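You operate a simulated robot arm through the tools that you are given. There is no shell and no other tool.

The job below is to be done with a simulated two-armed robot. You get a single attempt, and the scene is never put back.

## Task
Clamp the loose grey wheel in the cart's jig, grease its hub, then free it again.
Fine: grey brush, back in the grease tin; the wheel stays on the jig; leave the other wheels. Set down upright: grey brush. A coat counts when it lies all over at full strength: go over it till it gets no stronger.

Only the result counts: the job must be done as asked and must still hold three seconds after the hand-in. Knocking over, shifting, dropping, spilling or breaking anything else fails it.

## Robot
Two 7-joint arms with fingered hands on one trunk that stands fixed in place. Base frame: the origin is at the foot of the trunk, x ahead of it, y to its left, z up; the work surface is at about z = 620. Readings come in mm, degrees, newtons and seconds.
The left shoulder is at [114, 182, 1020], the right one opposite. With the tool pointing down near the work surface each hand reaches from about 100 to 860 mm from the base axis, measured 20 degrees to its own side. Payload 3.8 kg a hand.
The tool frame of a hand sits at the grasp point between the pads (the TCP): z along the fingers, y along the line on which they close. The tips reach 30 mm beyond it. The gripper opens to 104 mm; its body begins 35 mm behind the TCP. The gripper is a hand of 4 fingers: y runs from the thumb to the fingers, the wrist lies at [-17, -104, -178] in the tool frame, and closing takes about 1.5 s.
Orientation is that of the tool frame in the base frame, as [roll, pitch, yaw] about the fixed x, y, z axes, in that order (R = Rz(yaw) Ry(pitch) Rx(roll)). With the fingers straight down and the wrist toward the robot, the tool's x, y and z point along [0, 1, 0], [1, 0, 0] and [0, 0, -1] of the base frame.

## Interface
- The arms move only by the tool move_arm. It takes "left_motion", "right_motion" or both (then of equal length, played together; a hand with none holds still); each is a list of rows, each a list of 6 numbers: the turn, a rotation vector about the tool's x, y, z in degrees, then the shift along the tool's x, y, z in mm. In form: [[wx, wy, wz, dx, dy, dz], ...]. A call has 1 to 20 rows; each row shifts and turns the commanded pose from where the row before left it, along the tool's axes as they then stand. "left_fingers" and "right_fingers" are, for a hand that has rows, the finger opening in mm, from 0 to 104, set as the call begins (left out, the last holds). A row lasts 0.2 s, in which the tool goes at most 50 mm and 8.6 degrees; a call with a longer step from one row to the next is refused whole, and so is a gripper value outside its range. A pose out of reach is approached as far as the arm can. The call stops where the force on the tool passes 70 N (or 10 N more than at its start, if that is more) or the arm is blocked; 0.2 s more then pass. The fingers move at their own pace (about 72 mm/s each) and stop on an object; they squeeze with about 28 N. The grip force told is the motor's: it shows also when the fingers shut on nothing. Time passes only in rows, and 0.2 s behind the last, so rows that do not move let the fingers close. The reply holds the time, the measured pose of the TCP, the force on the tool along the base axes, the opening and the grip force, in the units named above and with some noise, with the torque about the TCP (base axes, N m) and any sound that the robot's microphone picked up.
- Cameras (640 x 400 px; columns grow to the right, rows downward): "scene" is now at [206.6, 50.4, 1199.8]; the picture's right is [0.55, -0.84, 0.00], its down [-0.45, -0.30, -0.84] and it looks along [0.70, 0.46, -0.54] (base axes); focal length 309 px, centre (320, 200). "left" rides on the left gripper at [-66, -90, -126] in its tool frame; the picture's right is [-0.78, -0.30, 0.56], its down [0.57, -0.70, 0.42] and it looks along [0.26, 0.65, 0.71] (tool axes); focal length 275 px, centre (320, 200). "right" rides on the right gripper at [66, -90, -126] in its tool frame; the picture's right is [-0.78, 0.30, -0.56], its down [-0.57, -0.70, 0.42] and it looks along [-0.26, 0.65, 0.71] (tool axes); focal length 275 px, centre (320, 200). There is no depth. A picture from a camera that has moved, and an enlarged one, comes with that camera's place and axes in the base frame and with its lens.
- camera(camera): a new picture of that camera. It takes no simulated time.
- lift_body(by): moves the trunk up (or, below 0, down) by that many mm; the arms and the scene camera ride with it, the base frame stays. It gives what a move gives, with no picture.
- curl_fingers(index, middle, ring, thumb_bend, thumb_turn, hand): sets how far each is bent, from 0 (flat) to 1 (curled in); at 0.3 the hand is open as for a grip, at 0.7 the pads meet at the TCP. One left out holds its place. A second passes; each finger stops where it meets its share of the squeeze, and holds until it gets a number again. A gripper value or a shape takes the hand back. It gives what a move gives, with no picture; readings hold the bend of each and the force on the fingers (four entries, about 0 where the hand has none), thumb and palm. thumb_turn goes from beside the hand (0) to across from the fingers (1), as for a grip.
- hand_shape(shape, hand): the hand has 4 fingers and takes this shape, open, in about a second: jaw (thumb against the fingers, like two jaws); tri (thumb and two fingers); tip (a fingertip pinch); poke (one finger out to press); point (the index stretched); flat (the hand flat); cup (the hand cupped); fist (a fist). The gripper value then closes the fingers along that shape, each until it touches; the sizes above hold for jaw. It gives what a move gives, with no picture.
- pan_tilt(pan, tilt): turns the head with the scene camera to pan (to the left, within 86 degrees either way) and tilt (down, from -29 to 69), counted from straight ahead of the robot (the tilt from the chest, where the trunk bows). It gives what a move gives.
- zoom(camera, box): a new picture of the part [left, top, right, bottom] of that camera's present view, enlarged. It takes no simulated time.
- finish_job(): hands the job in; it is judged then, once.

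Places have to be worked out from the pictures, the camera data and where the tool is seen. Open the grippers and draw the arms clear of the work before you hand the job in, unless the task says otherwise.

The tools are called after "Call:" as a command line: name --argument value ..., lists and objects as JSON in quotes. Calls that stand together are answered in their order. move_arm: Moves the arms, as the interface text tells. Its arguments: {"type":"object","properties":{"left_motion":{"type":"array","items":{"type":"array","items":{"type":"number"}}},"left_fingers":{"type":"number"},"right_motion":{"type":"array","items":{"type":"array","items":{"type":"number"}}},"right_fingers":{"type":"number"}},"required":[]} The other tools are called the same way: lift_body (by) moves the trunk up or down; hand_shape (shape, hand) gives the hand a shape; curl_fingers (index, middle, ring, thumb_bend, thumb_turn, hand) moves the fingers one by one; pan_tilt (pan, tilt) turns the head that bears the scene camera; camera (camera) takes a picture; zoom (camera, box) takes an enlarged picture of a part of a camera's view; finish_job () hands the job in.

At the start:

```text
time: 0.0
left_eef_pos: [374.2, 464.0, 979.3]
left_tool_rot: [-179.9, -0.1, 90.1]
left_ft_force: [-0.1, 0.7, -0.4]
left_torque: [-0.01, 0.03, 0.01]
left_finger_gap: 103.6
left_finger_force: 0.1
left_shape: jaw
left_bend: [0.3, 0.3, 0.3, 0.3, 0.97]
left_finger forces: [0.0, 0.0, 0.0, 0.1, 0.1, 0.0]
right_eef_pos: [541.1, 92.8, 1044.3]
right_tool_rot: [179.9, 0.1, 90.0]
right_ft_force: [1.0, 0.7, -0.2]
right_torque: [0.02, 0.04, 0.0]
right_finger_gap: 103.7
right_finger_force: 0.1
right_shape: jaw
right_bend: [0.3, 0.3, 0.3, 0.3, 0.97]
right_finger forces: [0.0, 0.0, 0.0, 0.0, 0.1, 0.1]
trunk travel left (down, up): [-175.0, 581.0]
head pan, tilt (commanded): [33.3, 32.7]
```

scene: 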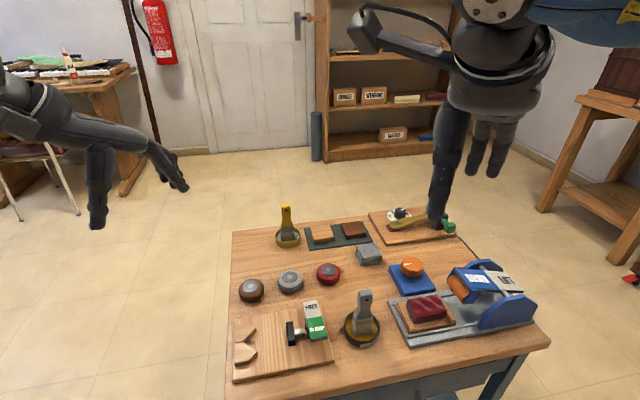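
right: 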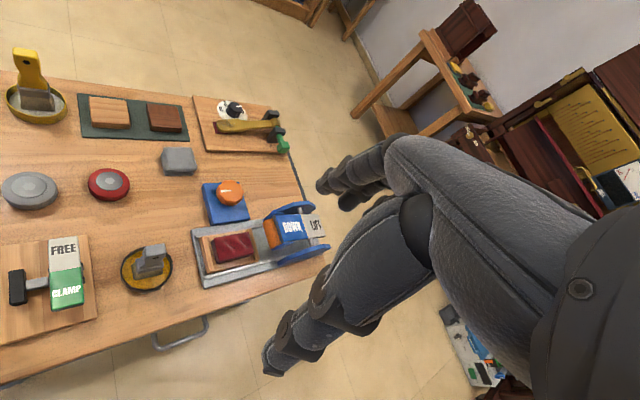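
left: 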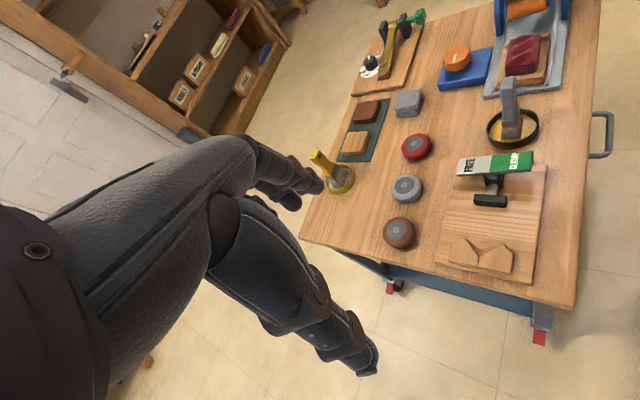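

I'll begin by looking closer at the table: the jig with the FREE/CLAMP lever, the three wheels and the grey brush in its tin.

Call:
zoom --camera "scene" --box '[220, 250, 400, 390]'

Call:
zoom --camera "left" --box '[360, 60, 600, 310]'

Call:
zoom --camera "right" --box '[0, 130, 220, 350]'

```text
2.86 times, centred on (310, 320) of scene
camera zoom: at [206.6, 50.4, 1199.8], right [0.55, -0.84, 0.0], down [-0.45, -0.3, -0.84], along [0.7, 0.46, -0.54], focal length 883 px, centre (349, -143)
```

zoom: 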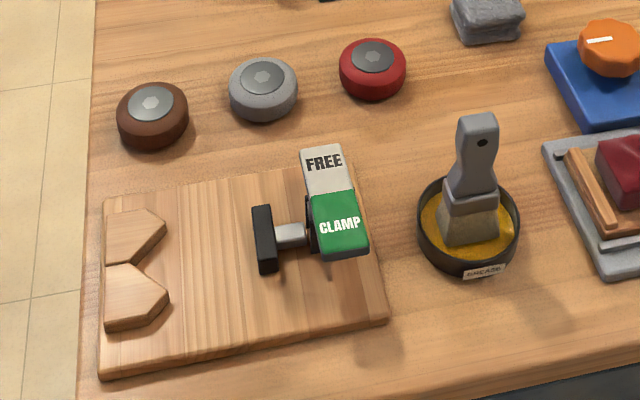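

```text
1.60 times, centred on (480, 185) of left
camera zoom: at [285.0, 397.7, 1106.0], right [-0.3, -0.78, -0.56], down [-0.7, 0.57, -0.42], along [0.65, 0.26, -0.71], focal length 440 px, centre (64, 224)
```

zoom: 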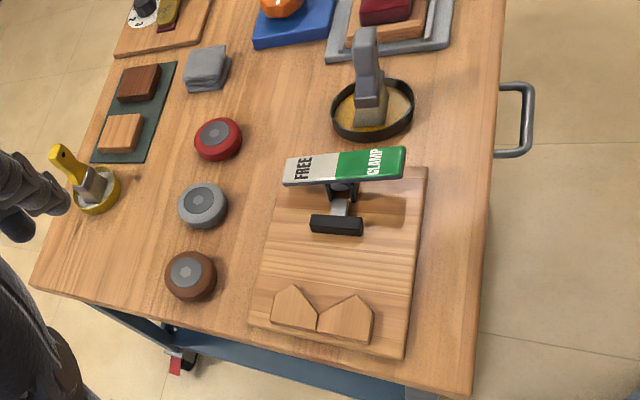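

```text
1.82 times, centred on (110, 240) of right
camera zoom: at [451.5, 159.8, 1169.4], right [0.3, -0.78, 0.56], down [-0.7, -0.57, -0.42], along [0.65, -0.26, -0.71], focal length 500 px, centre (702, 127)
```

zoom: 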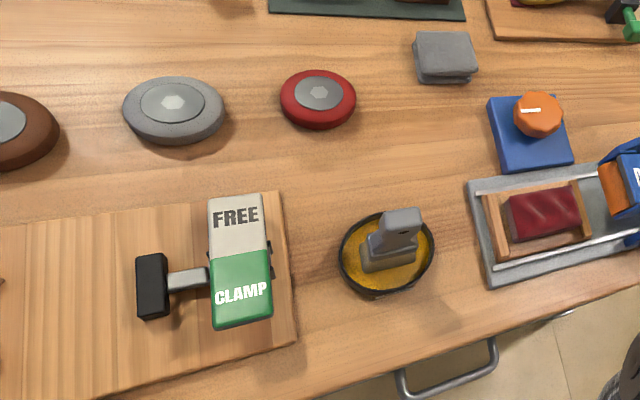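

The jig has V-blocks at its left end, a push pad and a FREE/CLAMP rocker; the grey brush stands in the black GREASE tin. I'll zoom in harder on single items to measure them.

Call:
zoom --camera "scene" --box '[230, 300, 340, 385]'

Call:
zoom --camera "scene" --box '[335, 280, 390, 355]'

Call:
zoom --camera "scene" --box '[235, 255, 345, 305]'

Call:
zoom --camera "left" --box '[440, 140, 560, 290]'

Call:
zoom --camera "left" --box '[370, 70, 550, 260]'

Call:
zoom --camera "right" --box '[100, 220, 200, 310]'

```text
4.71 times, centred on (285, 342) of scene
camera zoom: at [206.6, 50.4, 1199.8], right [0.55, -0.84, 0.0], down [-0.45, -0.3, -0.84], along [0.7, 0.46, -0.54], focal length 1455 px, centre (485, -471)
```

zoom: 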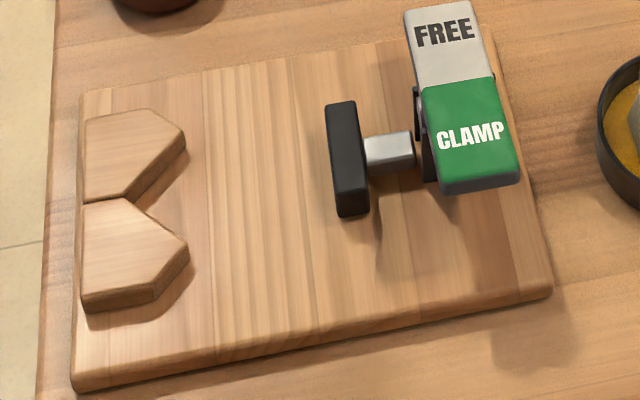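

```text
5.33 times, centred on (362, 318) of scene
camera zoom: at [206.6, 50.4, 1199.8], right [0.55, -0.84, 0.0], down [-0.45, -0.3, -0.84], along [0.7, 0.46, -0.54], focal length 1649 px, centre (93, -427)
```

zoom: 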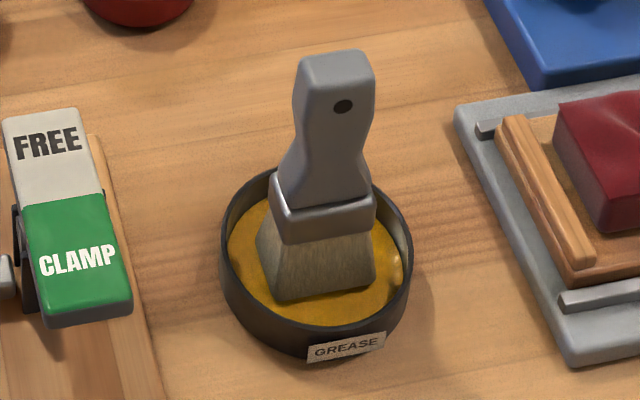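

```text
5.82 times, centred on (290, 280) of scene
camera zoom: at [206.6, 50.4, 1199.8], right [0.55, -0.84, 0.0], down [-0.45, -0.3, -0.84], along [0.7, 0.46, -0.54], focal length 1799 px, centre (494, -266)
```

zoom: 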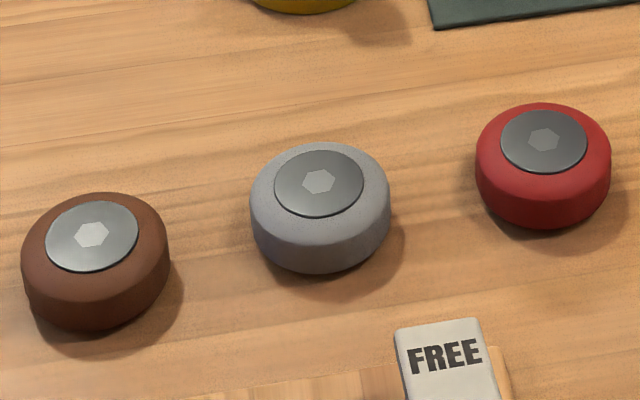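

```text
2.67 times, centred on (500, 215) of left
camera zoom: at [285.0, 397.7, 1106.0], right [-0.3, -0.78, -0.56], down [-0.7, 0.57, -0.42], along [0.65, 0.26, -0.71], focal length 734 px, centre (-160, 160)
```

zoom: 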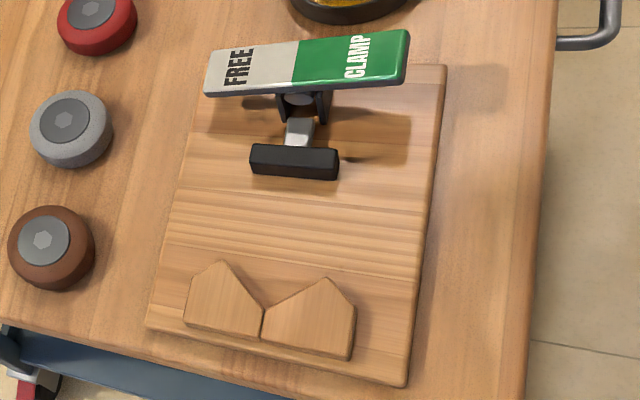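

```text
2.11 times, centred on (460, 165) of left
camera zoom: at [285.0, 397.7, 1106.0], right [-0.3, -0.78, -0.56], down [-0.7, 0.57, -0.42], along [0.65, 0.26, -0.71], focal length 580 px, centre (25, 274)
```

zoom: 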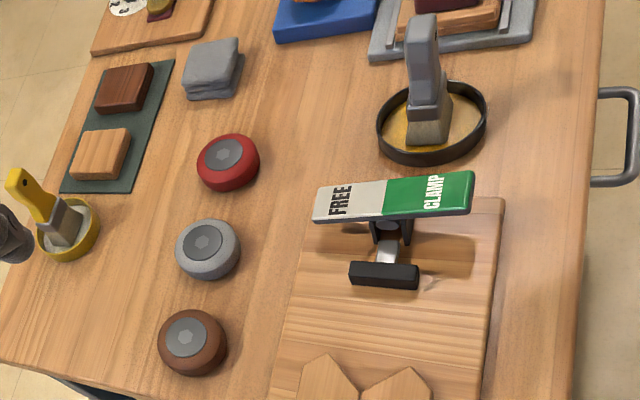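

```text
4.44 times, centred on (150, 265) of right
camera zoom: at [451.5, 159.8, 1169.4], right [0.3, -0.78, 0.56], down [-0.7, -0.57, -0.42], along [0.65, -0.26, -0.71], focal length 1224 px, centre (1076, -89)
```

zoom: 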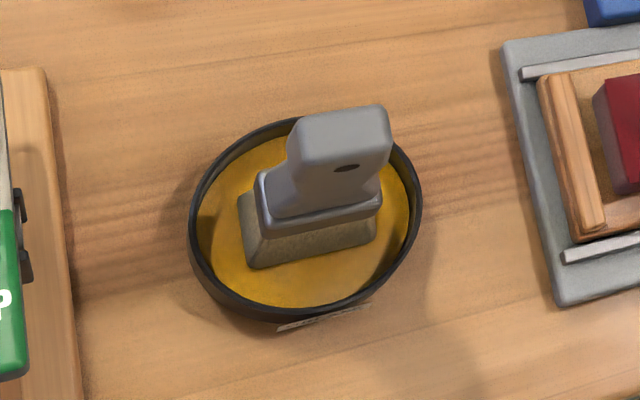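

Triangulating scene and left views: grey wheel hub top ≈ (597, 392, 654), wheel radius ≈ 29; the jig's V vertex ≈ (421, 367), board top ≈ 637, rocker CLAMP ≈ (497, 248, 692), FREE ≈ (540, 291, 678); brush top ≈ (577, 195, 749). The cart is turned 45°, so I turn the left hand to yaw 135 and bring it above the grey wheel.

Call:
move_arm --left_motion '[[0, 0, -7.5, 0, 0, 0], [0, 0, -7.5, 0, 0, 0], [0, 0, -7.5, 0, 0, 0], [0, 0, -7.5, 0, 0, 0], [0, 0, -7.5, 0, 0, 0], [0, 0, -7.5, 0, 0, 0], [0, 0, 0, -29.8, 15.3, 21.4], [0, 0, 0, -29.8, 15.3, 21.4], [0, 0, 0, -29.8, 15.3, 21.4], [0, 0, 0, -29.8, 15.3, 21.4], [0, 0, 0, -29.8, 15.3, 21.4], [0, 0, 0, -29.8, 15.3, 21.4], [0, 0, 0, -29.8, 15.3, 21.4], [0, 0, 0, 0, 0, 0]]'

```text
time: 3.0
left_eef_pos: [598.2, 390.0, 830.7]
left_tool_rot: [-179.9, 0.0, 135.1]
left_ft_force: [0.7, 0.3, 0.0]
left_torque: [-0.02, 0.01, 0.0]
left_finger_gap: 103.5
left_finger_force: 0.1
left_shape: jaw
left_bend: [0.3, 0.3, 0.3, 0.3, 0.97]
left_finger forces: [0.1, 0.0, 0.1, 0.1, 0.0, 0.1]
right_eef_pos: [540.6, 92.4, 1043.9]
right_tool_rot: [180.0, -0.1, 90.0]
right_ft_force: [-0.5, 0.5, 0.4]
right_torque: [-0.01, -0.01, 0.04]
right_finger_gap: 103.6
right_finger_force: 0.1
right_shape: jaw
right_bend: [0.3, 0.3, 0.3, 0.3, 0.97]
right_finger forces: [0.0, 0.0, 0.0, 0.1, 0.0, 0.1]
trunk travel left (down, up): [-175.0, 581.0]
head pan, tilt (commanded): [33.3, 32.7]
```

The hand is at (598, 390, 831). I take pictures to see how the fingers sit over the wheel.

Call:
camera --camera "left"

Call:
camera --camera "scene"

Call:
camera --camera "right"

```text
taken
camera left: at [581.7, 281.0, 957.7], right [0.34, -0.76, -0.56], down [-0.9, -0.09, -0.42], along [0.27, 0.64, -0.71], focal length 275 px, centre (320, 200)
```

left: 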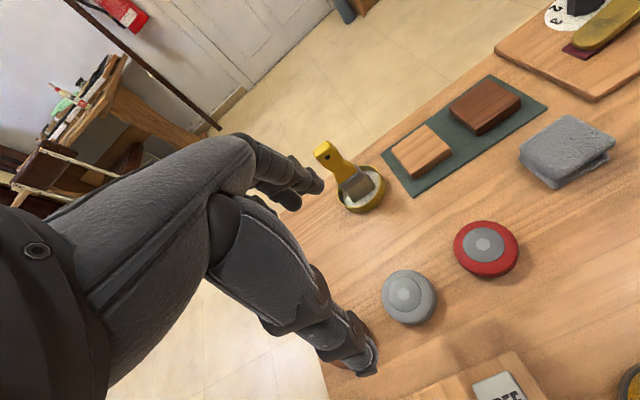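

```text
taken
camera scene: at [206.3, 50.3, 1199.9], right [0.55, -0.84, 0.0], down [-0.45, -0.3, -0.84], along [0.7, 0.46, -0.54], focal length 309 px, centre (320, 200)
```

scene: 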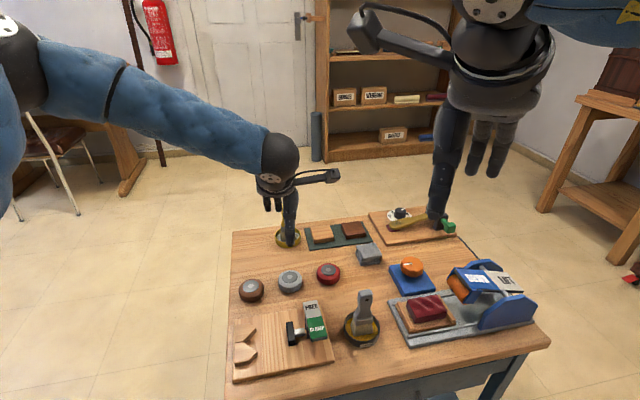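

```text
taken
camera right: at [451.1, 159.7, 1169.6], right [0.3, -0.78, 0.56], down [-0.7, -0.57, -0.42], along [0.65, -0.26, -0.71], focal length 275 px, centre (320, 200)
```

right: 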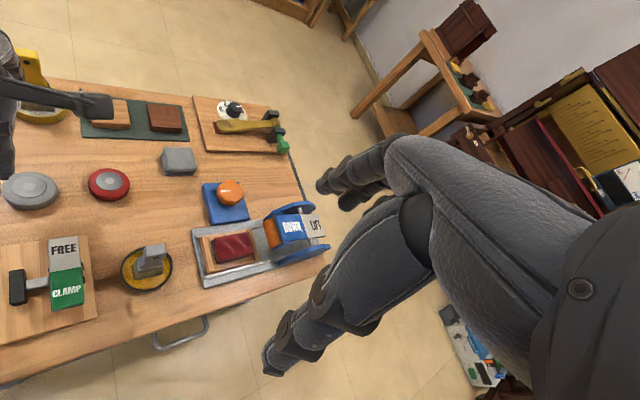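

The wheel shows at about (408, 292) in the left view. I zoom there to cross-check its place against the scene estimate.

Call:
zoom --camera "left" --box '[350, 240, 460, 350]'

Call:
zoom --camera "scene" --box '[235, 180, 345, 300]'

Call:
zoom --camera "left" --box '[200, 120, 400, 390]'

```text
3.64 times, centred on (405, 295) of left
camera zoom: at [581.7, 281.0, 957.7], right [0.34, -0.76, -0.56], down [-0.9, -0.09, -0.42], along [0.27, 0.64, -0.71], focal length 1001 px, centre (11, -146)
```

zoom: 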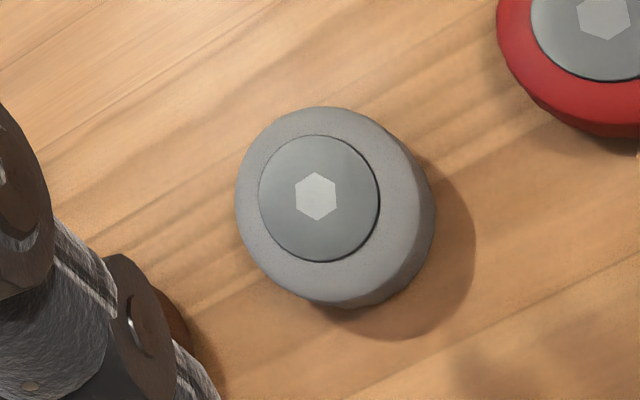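

```text
3.33 times, centred on (290, 240) of scene
camera zoom: at [206.3, 50.3, 1199.9], right [0.55, -0.84, 0.0], down [-0.45, -0.3, -0.84], along [0.7, 0.46, -0.54], focal length 1030 px, centre (420, 67)
```

zoom: 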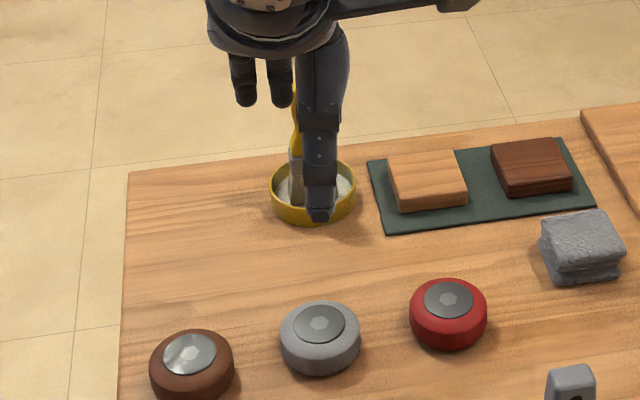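

```text
1.48 times, centred on (300, 255) of left
camera zoom: at [581.7, 281.0, 957.7], right [0.34, -0.76, -0.56], down [-0.9, -0.09, -0.42], along [0.27, 0.64, -0.71], focal length 408 px, centre (350, 118)
```

zoom: 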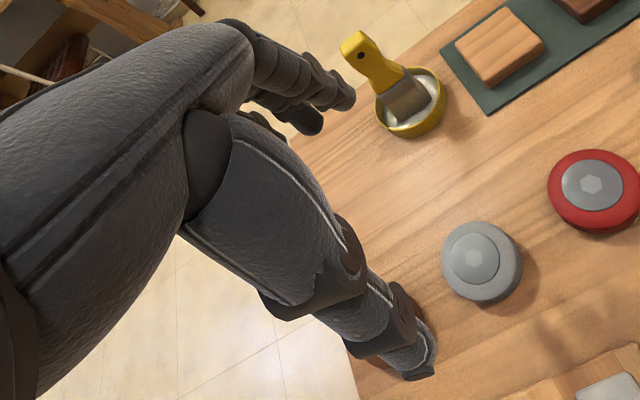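

Hub centre from this view ≈ (602, 393), agreeing with the scene to a few mm. The ring finger sits well off the wheel's width, so I try the three-digit shape to keep it away, then look.

Call:
hand_shape --hand "left" --shape "tri"

Call:
camera --camera "left"

Call:
zoom --camera "scene" --box '[235, 160, 345, 300]'

```text
time: 3.9
left_eef_pos: [598.8, 391.5, 832.1]
left_tool_rot: [179.9, 0.1, 135.0]
left_ft_force: [-0.1, -0.1, -0.5]
left_torque: [0.0, -0.01, 0.01]
left_finger_gap: 103.6
left_finger_force: 0.0
left_shape: tri
left_bend: [0.3, 0.3, 0.99, 0.3, 0.97]
left_finger forces: [0.1, 0.0, 0.0, 0.0, 0.0, 0.0]
right_eef_pos: [541.2, 92.7, 1044.1]
right_tool_rot: [179.9, 0.1, 90.0]
right_ft_force: [-0.4, -0.4, 0.1]
right_torque: [-0.04, 0.0, 0.01]
right_finger_gap: 103.6
right_finger_force: 0.0
right_shape: jaw
right_bend: [0.3, 0.3, 0.3, 0.3, 0.97]
right_finger forces: [0.1, 0.0, 0.1, 0.0, 0.1, 0.0]
trunk travel left (down, up): [-175.0, 581.0]
head pan, tilt (commanded): [33.3, 32.7]
```

```text
taken
camera left: at [581.7, 281.2, 957.7], right [0.34, -0.76, -0.56], down [-0.9, -0.09, -0.42], along [0.27, 0.65, -0.71], focal length 275 px, centre (320, 200)
```

left: 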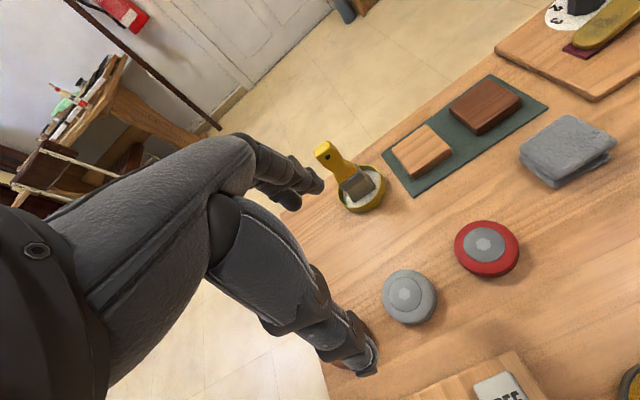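

```text
2.86 times, centred on (290, 230) of scene
camera zoom: at [206.7, 50.3, 1199.8], right [0.55, -0.84, 0.0], down [-0.45, -0.3, -0.84], along [0.7, 0.46, -0.54], focal length 883 px, centre (406, 114)
```

zoom: 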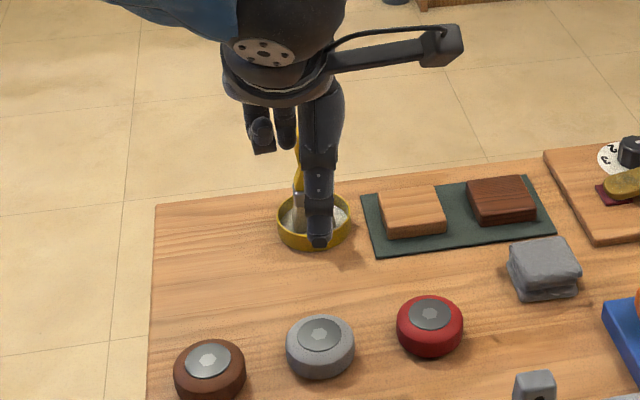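

The ring finger is now folded and the thumb faces index and middle. I lower the open hand straight over the grey wheel to TCP z ≈ 658.

Call:
move_arm --left_motion '[[0, 0, 0, 0, 0.5, 30], [0, 0, 0, 0, 0.5, 30], [0, 0, 0, 0, 0, 30], [0, 0, 0, 0, 0, 30], [0, 0, 0, 0, 0, 25], [0, 0, 0, 0, 0, 15], [0, 0, 0, 0, 0, 8], [0, 0, 0, 0, 0, 6], [0, 0, 0, 0, 0, 0]]' --left_fingers 104

Call:
camera --camera "left"

Call:
zoom --camera "scene" --box '[230, 200, 350, 310]'

```text
time: 5.9
left_eef_pos: [599.1, 391.5, 654.1]
left_tool_rot: [180.0, -0.1, 135.0]
left_ft_force: [0.0, 0.5, 0.0]
left_torque: [-0.01, -0.03, 0.03]
left_finger_gap: 103.8
left_finger_force: 0.1
left_shape: tri
left_bend: [0.3, 0.3, 0.99, 0.3, 0.97]
left_finger forces: [0.0, 0.0, 0.1, 0.1, 0.0, 0.0]
right_eef_pos: [542.5, 92.8, 1044.1]
right_tool_rot: [179.9, 0.0, 90.1]
right_ft_force: [-1.0, -0.2, 0.1]
right_torque: [0.02, 0.03, -0.01]
right_finger_gap: 103.7
right_finger_force: 0.0
right_shape: jaw
right_bend: [0.3, 0.3, 0.3, 0.3, 0.97]
right_finger forces: [0.0, 0.0, 0.0, 0.0, 0.0, 0.0]
trunk travel left (down, up): [-175.0, 581.0]
head pan, tilt (commanded): [33.3, 32.7]
```

```text
taken
camera left: at [582.7, 282.5, 780.8], right [0.34, -0.76, -0.56], down [-0.9, -0.09, -0.42], along [0.27, 0.65, -0.71], focal length 275 px, centre (320, 200)
```

left: 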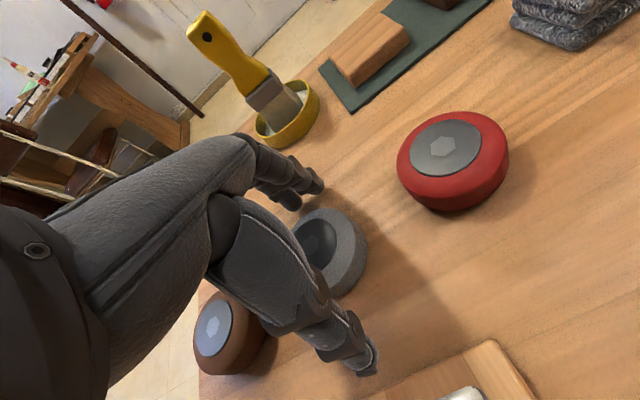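

```text
3.64 times, centred on (290, 255) of scene
camera zoom: at [206.7, 50.3, 1199.8], right [0.55, -0.84, 0.0], down [-0.45, -0.3, -0.84], along [0.7, 0.46, -0.54], focal length 1124 px, centre (429, 0)
```

zoom: 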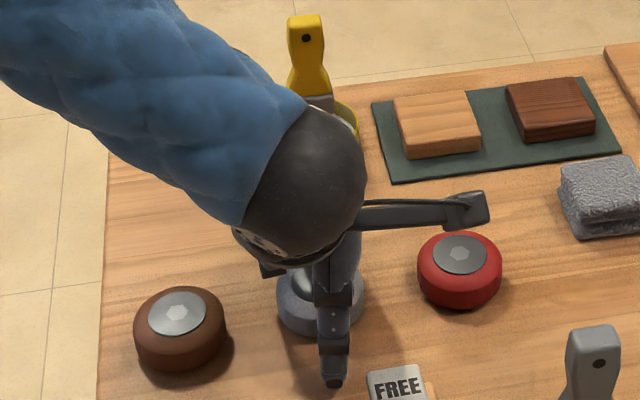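

The wheel sits between thumb and fingers. I close the grip on it and wait for the fingers to settle.

Call:
move_arm --left_motion '[[0, 0, 0, 0, 0, 0], [0, 0, 0, 0, 0, 0], [0, 0, 0, 0, 0, 0], [0, 0, 0, 0, 0, 0], [0, 0, 0, 0, 0, 0], [0, 0, 0, 0, 0, 0], [0, 0, 0, 0, 0, 0], [0, 0, 0, 0, 0, 0]]' --left_fingers 20

Call:
camera --camera "left"

Call:
zoom --camera "scene" --box '[230, 200, 350, 310]'

Call:
zoom --camera "right" --box '[0, 100, 140, 260]'

```text
time: 7.7
left_eef_pos: [599.8, 393.3, 653.5]
left_tool_rot: [-180.0, 0.0, 134.9]
left_ft_force: [-0.6, 0.4, -0.1]
left_torque: [0.0, -0.03, 0.02]
left_finger_gap: 49.2
left_finger_force: 28.5
left_shape: tri
left_bend: [0.74, 0.46, 1.0, 0.69, 1.0]
left_finger forces: [12.6, 13.2, 0.1, 0.0, 25.2, 0.0]
right_eef_pos: [541.1, 92.3, 1044.4]
right_tool_rot: [180.0, 0.0, 90.0]
right_ft_force: [0.3, 0.9, 0.2]
right_torque: [-0.05, 0.01, -0.03]
right_finger_gap: 103.6
right_finger_force: 0.0
right_shape: jaw
right_bend: [0.3, 0.3, 0.3, 0.3, 0.97]
right_finger forces: [0.0, 0.1, 0.0, 0.0, 0.0, 0.0]
trunk travel left (down, up): [-175.0, 581.0]
head pan, tilt (commanded): [33.3, 32.7]
```

```text
taken
camera left: at [582.7, 282.8, 780.6], right [0.34, -0.76, -0.56], down [-0.9, -0.09, -0.42], along [0.27, 0.65, -0.71], focal length 275 px, centre (320, 200)
```

left: 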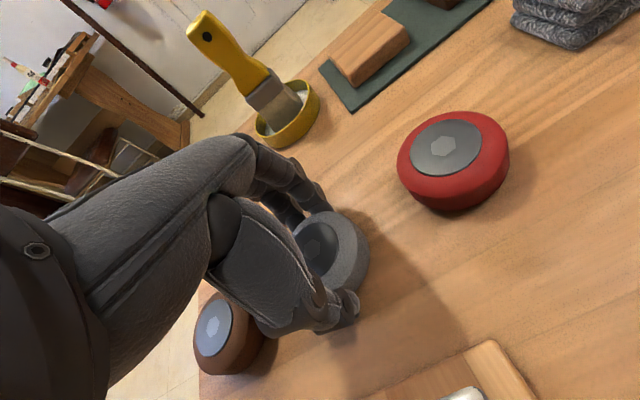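

```text
3.64 times, centred on (290, 255) of scene
camera zoom: at [206.8, 50.4, 1199.8], right [0.55, -0.84, 0.0], down [-0.45, -0.3, -0.84], along [0.7, 0.46, -0.54], focal length 1124 px, centre (429, 0)
```

zoom: 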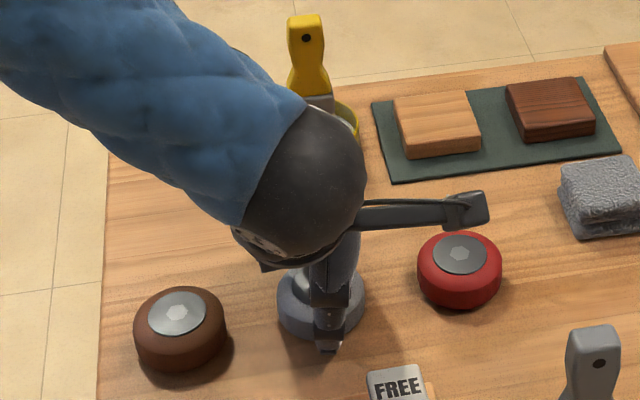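

```text
2.50 times, centred on (70, 180) of right
camera zoom: at [451.6, 159.9, 1169.3], right [0.3, -0.78, 0.56], down [-0.7, -0.57, -0.42], along [0.65, -0.26, -0.71], focal length 688 px, centre (945, 250)
```

zoom: 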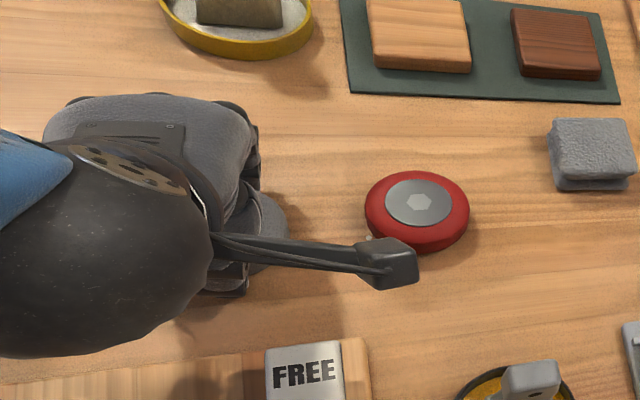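

Grip force is 28 N, but index is bent far more (0.74) than middle (0.46), so I look closely at how they touch.

Call:
zoom --camera "left" --box '[220, 150, 400, 350]'

Call:
zoom --camera "scene" --box '[260, 245, 310, 300]'

```text
2.00 times, centred on (310, 250) of left
camera zoom: at [582.7, 282.8, 780.6], right [0.34, -0.76, -0.56], down [-0.9, -0.09, -0.42], along [0.27, 0.65, -0.71], focal length 551 px, centre (340, 100)
```

zoom: 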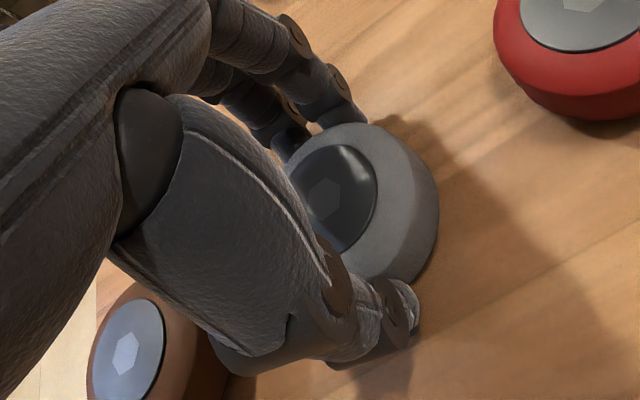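

```text
7.27 times, centred on (285, 272) of scene
camera zoom: at [206.8, 50.4, 1199.8], right [0.55, -0.84, 0.0], down [-0.45, -0.3, -0.84], along [0.7, 0.46, -0.54], focal length 2248 px, centre (574, -327)
```

zoom: 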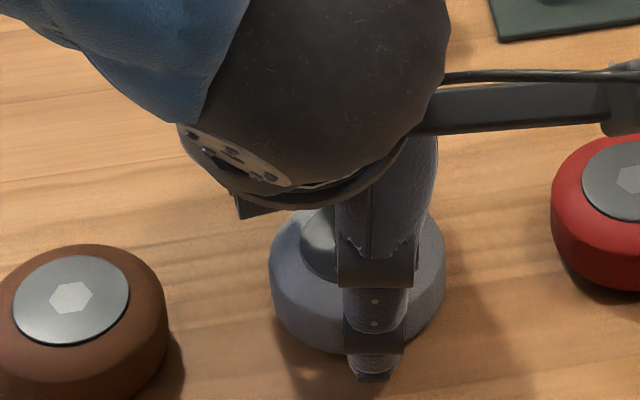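

Both fingers and the thumb touch the wheel's rim and share the load (12.6 / 13.2 / 25.2 N). I lift it a little to test the hold.

Call:
move_arm --left_motion '[[0, 0, 0, 0, 0, -4], [0, 0, 0, 0, 0, -8], [0, 0, 0, 0, 0, -10], [0, 0, 0, 0, 0, -10], [0, 0, 0, 0, 0, 0], [0, 0, 0, 0, 0, 0]]'

Call:
zoom --camera "left" --box '[220, 150, 400, 350]'

Call:
zoom --camera "scene" --box '[250, 235, 320, 300]'

```text
time: 9.1
left_eef_pos: [600.1, 391.7, 687.8]
left_tool_rot: [180.0, -0.1, 135.0]
left_ft_force: [-0.3, -0.5, -1.5]
left_torque: [-0.01, -0.03, 0.01]
left_finger_gap: 49.4
left_finger_force: 27.6
left_shape: tri
left_bend: [0.74, 0.46, 1.0, 0.69, 1.0]
left_finger forces: [12.5, 13.2, 0.0, 0.0, 25.3, 0.1]
right_eef_pos: [541.0, 92.6, 1044.2]
right_tool_rot: [-179.9, 0.0, 90.1]
right_ft_force: [-0.6, -0.4, 0.1]
right_torque: [-0.03, 0.0, 0.03]
right_finger_gap: 103.7
right_finger_force: 0.1
right_shape: jaw
right_bend: [0.3, 0.3, 0.3, 0.3, 0.97]
right_finger forces: [0.0, 0.1, 0.0, 0.0, 0.0, 0.0]
trunk travel left (down, up): [-175.0, 581.0]
head pan, tilt (commanded): [33.3, 32.7]
```

```text
2.00 times, centred on (310, 250) of left
camera zoom: at [582.1, 282.0, 814.1], right [0.34, -0.76, -0.56], down [-0.9, -0.09, -0.42], along [0.27, 0.65, -0.71], focal length 551 px, centre (340, 100)
```

zoom: 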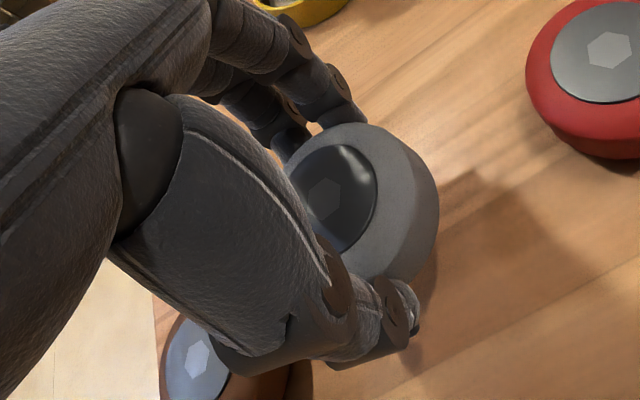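

```text
6.15 times, centred on (285, 268) of scene
camera zoom: at [206.8, 50.4, 1199.8], right [0.55, -0.84, 0.0], down [-0.45, -0.3, -0.84], along [0.7, 0.46, -0.54], focal length 1902 px, centre (535, -215)
```

zoom: 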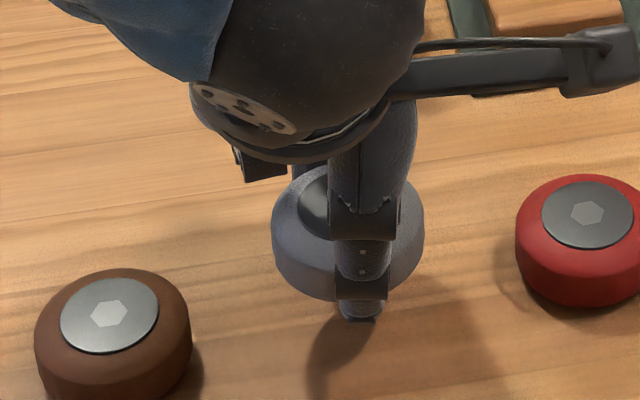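

The wheel lifts level and firm. I raise it further and carry it over the jig, aiming its centre at about (455, 332), midway between V contact and the push pad.

Call:
move_arm --left_motion '[[0, 0, 0, 0, 0, -15], [0, 0, 0, 0, 0, -22], [0, 0, 0, 4, -10, -5], [0, 0, 0, 11, -25, 0], [0, 0, 0, 12.5, -28.5, 0], [0, 0, 0, 12.5, -28.5, 0], [0, 0, 0, 12.5, -28.5, 0], [0, 0, 0, 8, -17, 0], [0, 0, 0, 2.1, -5, 0], [0, 0, 0, 0, 0, 0], [0, 0, 0, 0, 0, 0]]'

Call:
camera --camera "left"

Call:
zoom --camera "scene" --box '[220, 260, 350, 390]'

Call:
zoom --camera "right" --box '[0, 180, 140, 340]'

```text
time: 11.5
left_eef_pos: [453.7, 336.8, 730.2]
left_tool_rot: [180.0, 0.0, 135.1]
left_ft_force: [-0.1, 0.0, -2.1]
left_torque: [-0.03, 0.0, 0.02]
left_finger_gap: 49.2
left_finger_force: 28.0
left_shape: tri
left_bend: [0.74, 0.46, 1.0, 0.69, 1.0]
left_finger forces: [12.6, 13.3, 0.0, 0.0, 25.3, 0.0]
right_eef_pos: [542.2, 93.2, 1043.9]
right_tool_rot: [180.0, 0.0, 89.9]
right_ft_force: [0.7, 0.0, 0.4]
right_torque: [-0.01, 0.02, -0.02]
right_finger_gap: 103.5
right_finger_force: 0.0
right_shape: jaw
right_bend: [0.3, 0.3, 0.3, 0.3, 0.97]
right_finger forces: [0.0, 0.1, 0.1, 0.1, 0.1, 0.0]
trunk travel left (down, up): [-175.0, 581.0]
head pan, tilt (commanded): [33.3, 32.7]
```

```text
taken
camera left: at [436.7, 226.3, 857.0], right [0.34, -0.76, -0.56], down [-0.9, -0.09, -0.42], along [0.27, 0.65, -0.71], focal length 275 px, centre (320, 200)
```

left: 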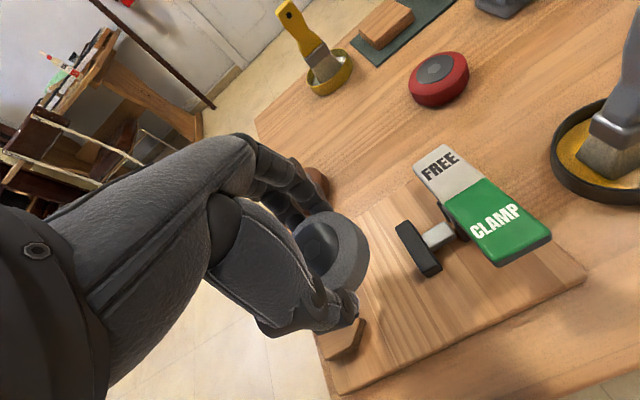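

```text
3.08 times, centred on (285, 325) of scene
camera zoom: at [206.8, 50.4, 1199.8], right [0.55, -0.84, 0.0], down [-0.45, -0.3, -0.84], along [0.7, 0.46, -0.54], focal length 951 px, centre (428, -185)
```

zoom: 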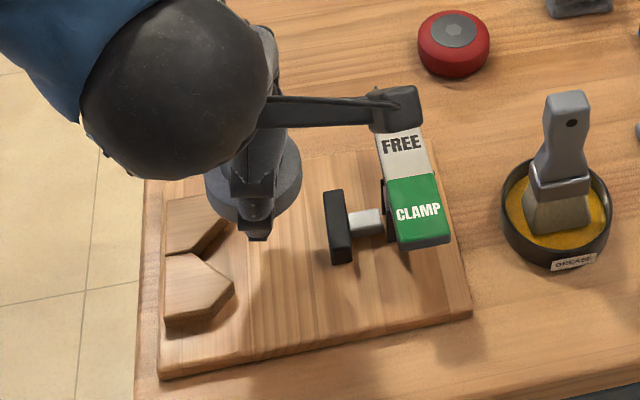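

```text
2.50 times, centred on (70, 260) of right
camera zoom: at [451.6, 159.9, 1169.3], right [0.3, -0.78, 0.56], down [-0.7, -0.57, -0.42], along [0.65, -0.26, -0.71], focal length 688 px, centre (945, 50)
```

zoom: 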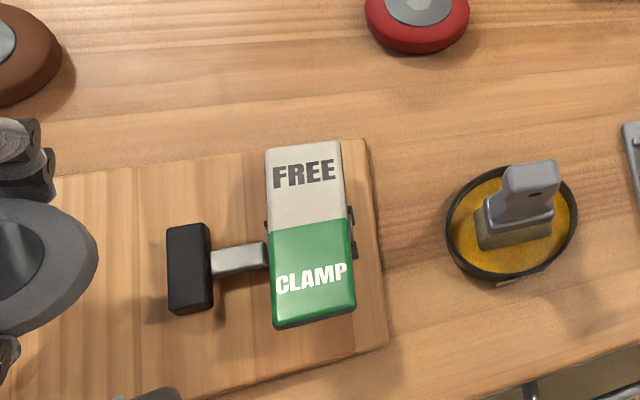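

The wheel hangs over the gap between V-blocks and pad. I shift 2 mm toward the pad and lower most of the way, keeping the wheel a few mm above the board.

Call:
move_arm --left_motion '[[0, 0, 0, -2, -1, 12], [0, 0, 0, 0, 0, 15], [0, 0, 0, 0, 0, 12], [0, 0, 0, 0, 0, 7], [0, 0, 0, 0, 0, 4], [0, 0, 0, 0, 0, 0]]'

Call:
zoom --camera "scene" --box '[220, 290, 330, 390]'

Call:
camera --camera "left"

```text
time: 12.9
left_eef_pos: [453.8, 331.9, 679.5]
left_tool_rot: [180.0, 0.0, 134.9]
left_ft_force: [-0.3, -0.2, -1.3]
left_torque: [-0.01, 0.0, -0.03]
left_finger_gap: 49.4
left_finger_force: 27.9
left_shape: tri
left_bend: [0.74, 0.46, 1.0, 0.69, 1.0]
left_finger forces: [12.7, 13.4, 0.0, 0.0, 25.3, 0.0]
right_eef_pos: [540.7, 93.2, 1043.7]
right_tool_rot: [179.9, 0.1, 90.0]
right_ft_force: [0.2, -0.2, -0.2]
right_torque: [-0.03, -0.01, -0.03]
right_finger_gap: 103.7
right_finger_force: 0.1
right_shape: jaw
right_bend: [0.3, 0.3, 0.3, 0.3, 0.97]
right_finger forces: [0.1, 0.0, 0.1, 0.1, 0.0, 0.1]
trunk travel left (down, up): [-175.0, 581.0]
head pan, tilt (commanded): [33.3, 32.7]
```

```text
4.00 times, centred on (275, 340) of scene
camera zoom: at [206.8, 50.4, 1199.8], right [0.55, -0.84, 0.0], down [-0.45, -0.3, -0.84], along [0.7, 0.46, -0.54], focal length 1237 px, centre (500, -360)
```

zoom: 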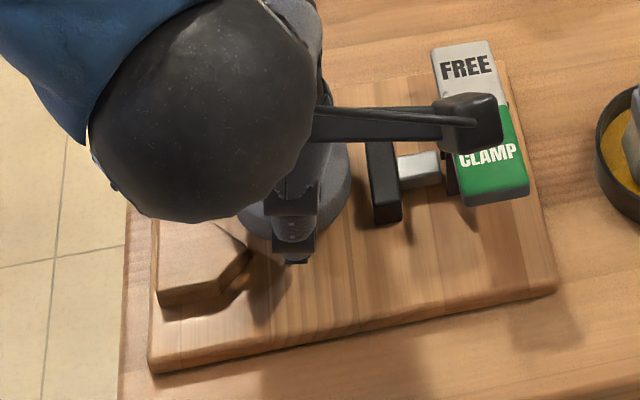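

```text
taken
camera left: at [436.9, 222.5, 805.8], right [0.34, -0.76, -0.56], down [-0.9, -0.09, -0.42], along [0.27, 0.65, -0.71], focal length 275 px, centre (320, 200)
```

left: 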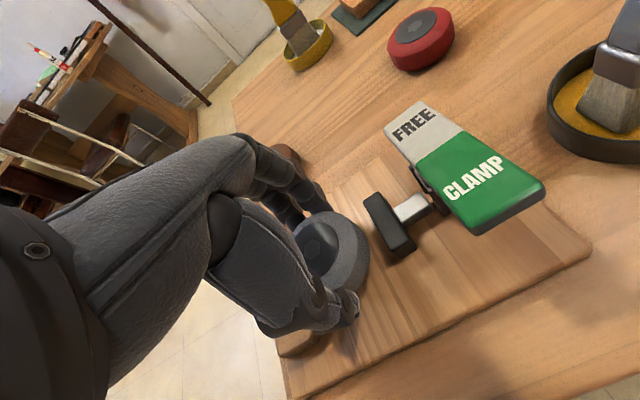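

The wheel is between the V and the pad with a few mm gap on either side. I lower in small steps until it meets the board.

Call:
move_arm --left_motion '[[0, 0, 0, 0, 0, 2], [0, 0, 0, 0, 0, 2], [0, 0, 0, 0, 0, 2], [0, 0, 0, 0, 0, 1], [0, 0, 0, 0, 0, 0]]'

```text
time: 14.1
left_eef_pos: [454.1, 333.9, 674.0]
left_tool_rot: [-180.0, 0.1, 134.9]
left_ft_force: [-0.5, 0.4, -1.9]
left_torque: [0.03, 0.0, 0.01]
left_finger_gap: 49.3
left_finger_force: 28.3
left_shape: tri
left_bend: [0.74, 0.46, 1.0, 0.69, 1.0]
left_finger forces: [12.5, 13.3, 0.0, 0.0, 25.3, 0.1]
right_eef_pos: [541.5, 92.6, 1044.0]
right_tool_rot: [180.0, 0.0, 90.0]
right_ft_force: [0.3, -0.2, -0.7]
right_torque: [-0.02, 0.03, -0.01]
right_finger_gap: 103.4
right_finger_force: 0.1
right_shape: jaw
right_bend: [0.3, 0.3, 0.3, 0.3, 0.97]
right_finger forces: [0.1, 0.0, 0.0, 0.0, 0.1, 0.1]
trunk travel left (down, up): [-175.0, 581.0]
head pan, tilt (commanded): [33.3, 32.7]
```

Still hanging free (force −1.9 N). I go on down in 1 mm steps.

Call:
move_arm --left_motion '[[0, 0, 0, 0, 0, 1], [0, 0, 0, 0, 0, 1], [0, 0, 0, 0, 0, 1], [0, 0, 0, 0, 0, 0]]'

```text
time: 15.1
left_eef_pos: [454.2, 333.9, 668.9]
left_tool_rot: [-180.0, 0.0, 135.0]
left_ft_force: [0.3, -0.2, -0.1]
left_torque: [0.0, 0.01, 0.01]
left_finger_gap: 49.2
left_finger_force: 28.3
left_shape: tri
left_bend: [0.74, 0.46, 1.0, 0.69, 1.0]
left_finger forces: [12.5, 13.3, 0.0, 0.1, 25.3, 0.1]
right_eef_pos: [541.8, 93.5, 1043.5]
right_tool_rot: [179.9, 0.0, 90.0]
right_ft_force: [-0.1, 0.5, -0.6]
right_torque: [-0.01, -0.02, 0.0]
right_finger_gap: 103.7
right_finger_force: 0.0
right_shape: jaw
right_bend: [0.3, 0.3, 0.3, 0.3, 0.97]
right_finger forces: [0.0, 0.1, 0.0, 0.0, 0.0, 0.0]
trunk travel left (down, up): [-175.0, 581.0]
head pan, tilt (commanded): [33.3, 32.7]
```

The weight reading is vanishing, so contact is near; one more gentle step or two to make sure.

Call:
move_arm --left_motion '[[0, 0, 0, 0, 0, 1], [0, 0, 0, 0, 0, 0], [0, 0, 0, 0, 0, 0]]'

Call:
zoom --camera "scene" --box '[240, 320, 310, 370]'

```text
time: 15.9
left_eef_pos: [455.0, 334.1, 667.8]
left_tool_rot: [180.0, 0.0, 135.0]
left_ft_force: [0.7, 0.1, -0.7]
left_torque: [0.01, -0.04, -0.04]
left_finger_gap: 49.5
left_finger_force: 28.0
left_shape: tri
left_bend: [0.74, 0.46, 1.0, 0.69, 1.0]
left_finger forces: [12.6, 13.3, 0.1, 0.1, 25.3, 0.0]
right_eef_pos: [540.9, 93.3, 1043.8]
right_tool_rot: [180.0, 0.0, 90.0]
right_ft_force: [-1.1, -0.2, 0.6]
right_torque: [0.03, -0.03, 0.01]
right_finger_gap: 103.8
right_finger_force: 0.0
right_shape: jaw
right_bend: [0.3, 0.3, 0.3, 0.3, 0.97]
right_finger forces: [0.0, 0.1, 0.0, 0.0, 0.1, 0.1]
trunk travel left (down, up): [-175.0, 581.0]
head pan, tilt (commanded): [33.3, 32.7]
```

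```text
8.00 times, centred on (275, 345) of scene
camera zoom: at [206.8, 50.4, 1199.8], right [0.55, -0.84, 0.0], down [-0.45, -0.3, -0.84], along [0.7, 0.46, -0.54], focal length 2473 px, centre (680, -960)
```

zoom: 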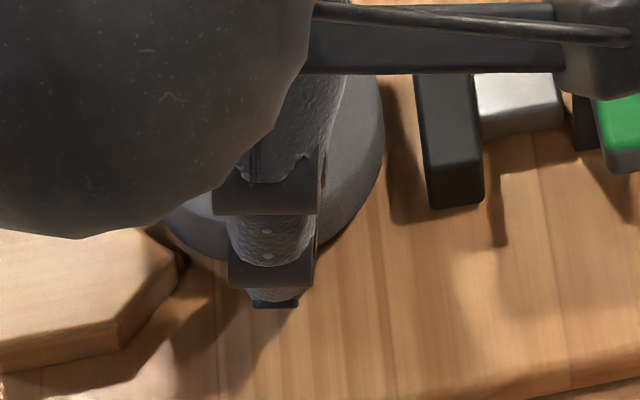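

Still no clear push-back; I continue with 1 mm steps.

Call:
move_arm --left_motion '[[0, 0, 0, 0, 0, 1], [0, 0, 0, 0, 0, 1], [0, 0, 0, 0, 0, 0]]'

```text
time: 16.7
left_eef_pos: [454.2, 334.2, 666.0]
left_tool_rot: [180.0, 0.0, 135.0]
left_ft_force: [-0.5, -1.0, -1.7]
left_torque: [0.03, 0.0, -0.01]
left_finger_gap: 49.5
left_finger_force: 28.0
left_shape: tri
left_bend: [0.74, 0.46, 1.0, 0.69, 1.0]
left_finger forces: [12.6, 13.3, 0.0, 0.0, 25.3, 0.1]
right_eef_pos: [541.0, 93.1, 1044.3]
right_tool_rot: [-180.0, 0.0, 90.0]
right_ft_force: [0.6, -0.2, -0.2]
right_torque: [-0.01, -0.02, -0.01]
right_finger_gap: 103.5
right_finger_force: 0.0
right_shape: jaw
right_bend: [0.3, 0.3, 0.3, 0.3, 0.97]
right_finger forces: [0.0, 0.0, 0.0, 0.0, 0.0, 0.0]
trunk travel left (down, up): [-175.0, 581.0]
head pan, tilt (commanded): [33.3, 32.7]
```

Call:
move_arm --left_motion '[[0, 0, 0, 0, 0, 1], [0, 0, 0, 0, 0, 1], [0, 0, 0, 0, 0, 0]]'

Call:
zoom --camera "left" --box '[240, 180, 440, 370]'

```text
time: 17.5
left_eef_pos: [453.8, 334.7, 665.2]
left_tool_rot: [180.0, 0.1, 135.0]
left_ft_force: [-1.0, 0.5, 6.9]
left_torque: [-0.01, 0.04, -0.01]
left_finger_gap: 49.6
left_finger_force: 28.1
left_shape: tri
left_bend: [0.74, 0.46, 1.0, 0.69, 1.0]
left_finger forces: [13.0, 13.9, 0.0, 0.0, 26.5, 0.1]
right_eef_pos: [540.1, 92.0, 1043.4]
right_tool_rot: [179.9, 0.1, 89.9]
right_ft_force: [-0.5, -0.4, 0.2]
right_torque: [0.0, 0.03, 0.0]
right_finger_gap: 103.7
right_finger_force: 0.1
right_shape: jaw
right_bend: [0.3, 0.3, 0.3, 0.3, 0.97]
right_finger forces: [0.0, 0.0, 0.0, 0.1, 0.0, 0.0]
trunk travel left (down, up): [-175.0, 581.0]
head pan, tilt (commanded): [33.3, 32.7]
```

```text
2.11 times, centred on (340, 275) of left
camera zoom: at [437.4, 223.5, 792.1], right [0.34, -0.76, -0.56], down [-0.9, -0.09, -0.43], along [0.27, 0.65, -0.71], focal length 580 px, centre (278, 42)
```

zoom: 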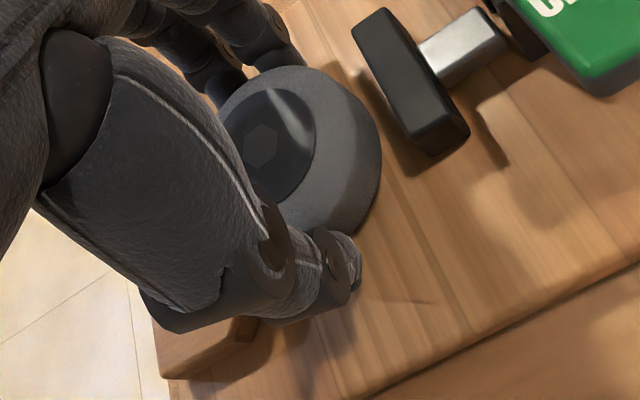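

Contact: 6.9 N upward with hardly any torque, so the wheel stands flat on the board. I ease off 1 mm and open the fingers.

Call:
move_arm --left_motion '[[0, 0, 0, 0, 0, -1], [0, 0, 0, 0, 0, 0], [0, 0, 0, 0, 0, 0], [0, 0, 0, 0, 0, 0], [0, 0, 0, 0, 0, 0], [0, 0, 0, 0, 0, 0]]' --left_fingers 100

Call:
zoom --camera "left" --box '[240, 180, 440, 370]'

```text
time: 18.9
left_eef_pos: [454.4, 333.4, 666.4]
left_tool_rot: [-180.0, 0.0, 135.0]
left_ft_force: [0.6, -0.1, 0.3]
left_torque: [0.01, -0.01, -0.02]
left_finger_gap: 99.7
left_finger_force: 0.0
left_shape: tri
left_bend: [0.32, 0.31, 0.99, 0.31, 0.98]
left_finger forces: [0.0, 0.0, 0.0, 0.0, 0.0, 0.0]
right_eef_pos: [540.8, 91.3, 1042.8]
right_tool_rot: [179.9, 0.0, 90.0]
right_ft_force: [0.7, -0.5, -0.1]
right_torque: [0.02, 0.02, -0.01]
right_finger_gap: 103.7
right_finger_force: 0.0
right_shape: jaw
right_bend: [0.3, 0.3, 0.3, 0.3, 0.97]
right_finger forces: [0.1, 0.0, 0.0, 0.1, 0.0, 0.0]
trunk travel left (down, up): [-175.0, 581.0]
head pan, tilt (commanded): [33.3, 32.7]
```

```text
2.11 times, centred on (340, 275) of left
camera zoom: at [437.5, 223.4, 792.9], right [0.34, -0.76, -0.56], down [-0.9, -0.09, -0.42], along [0.27, 0.65, -0.71], focal length 580 px, centre (278, 42)
```

zoom: 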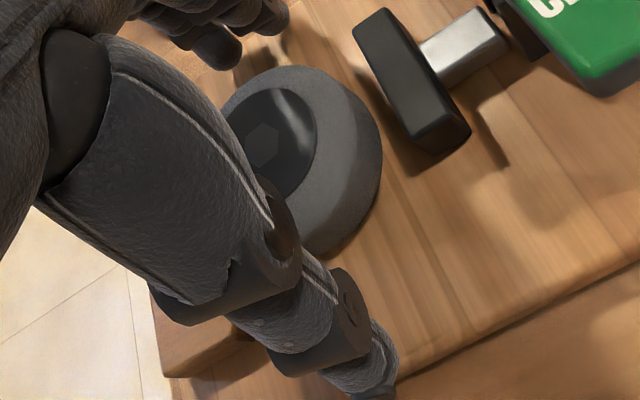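

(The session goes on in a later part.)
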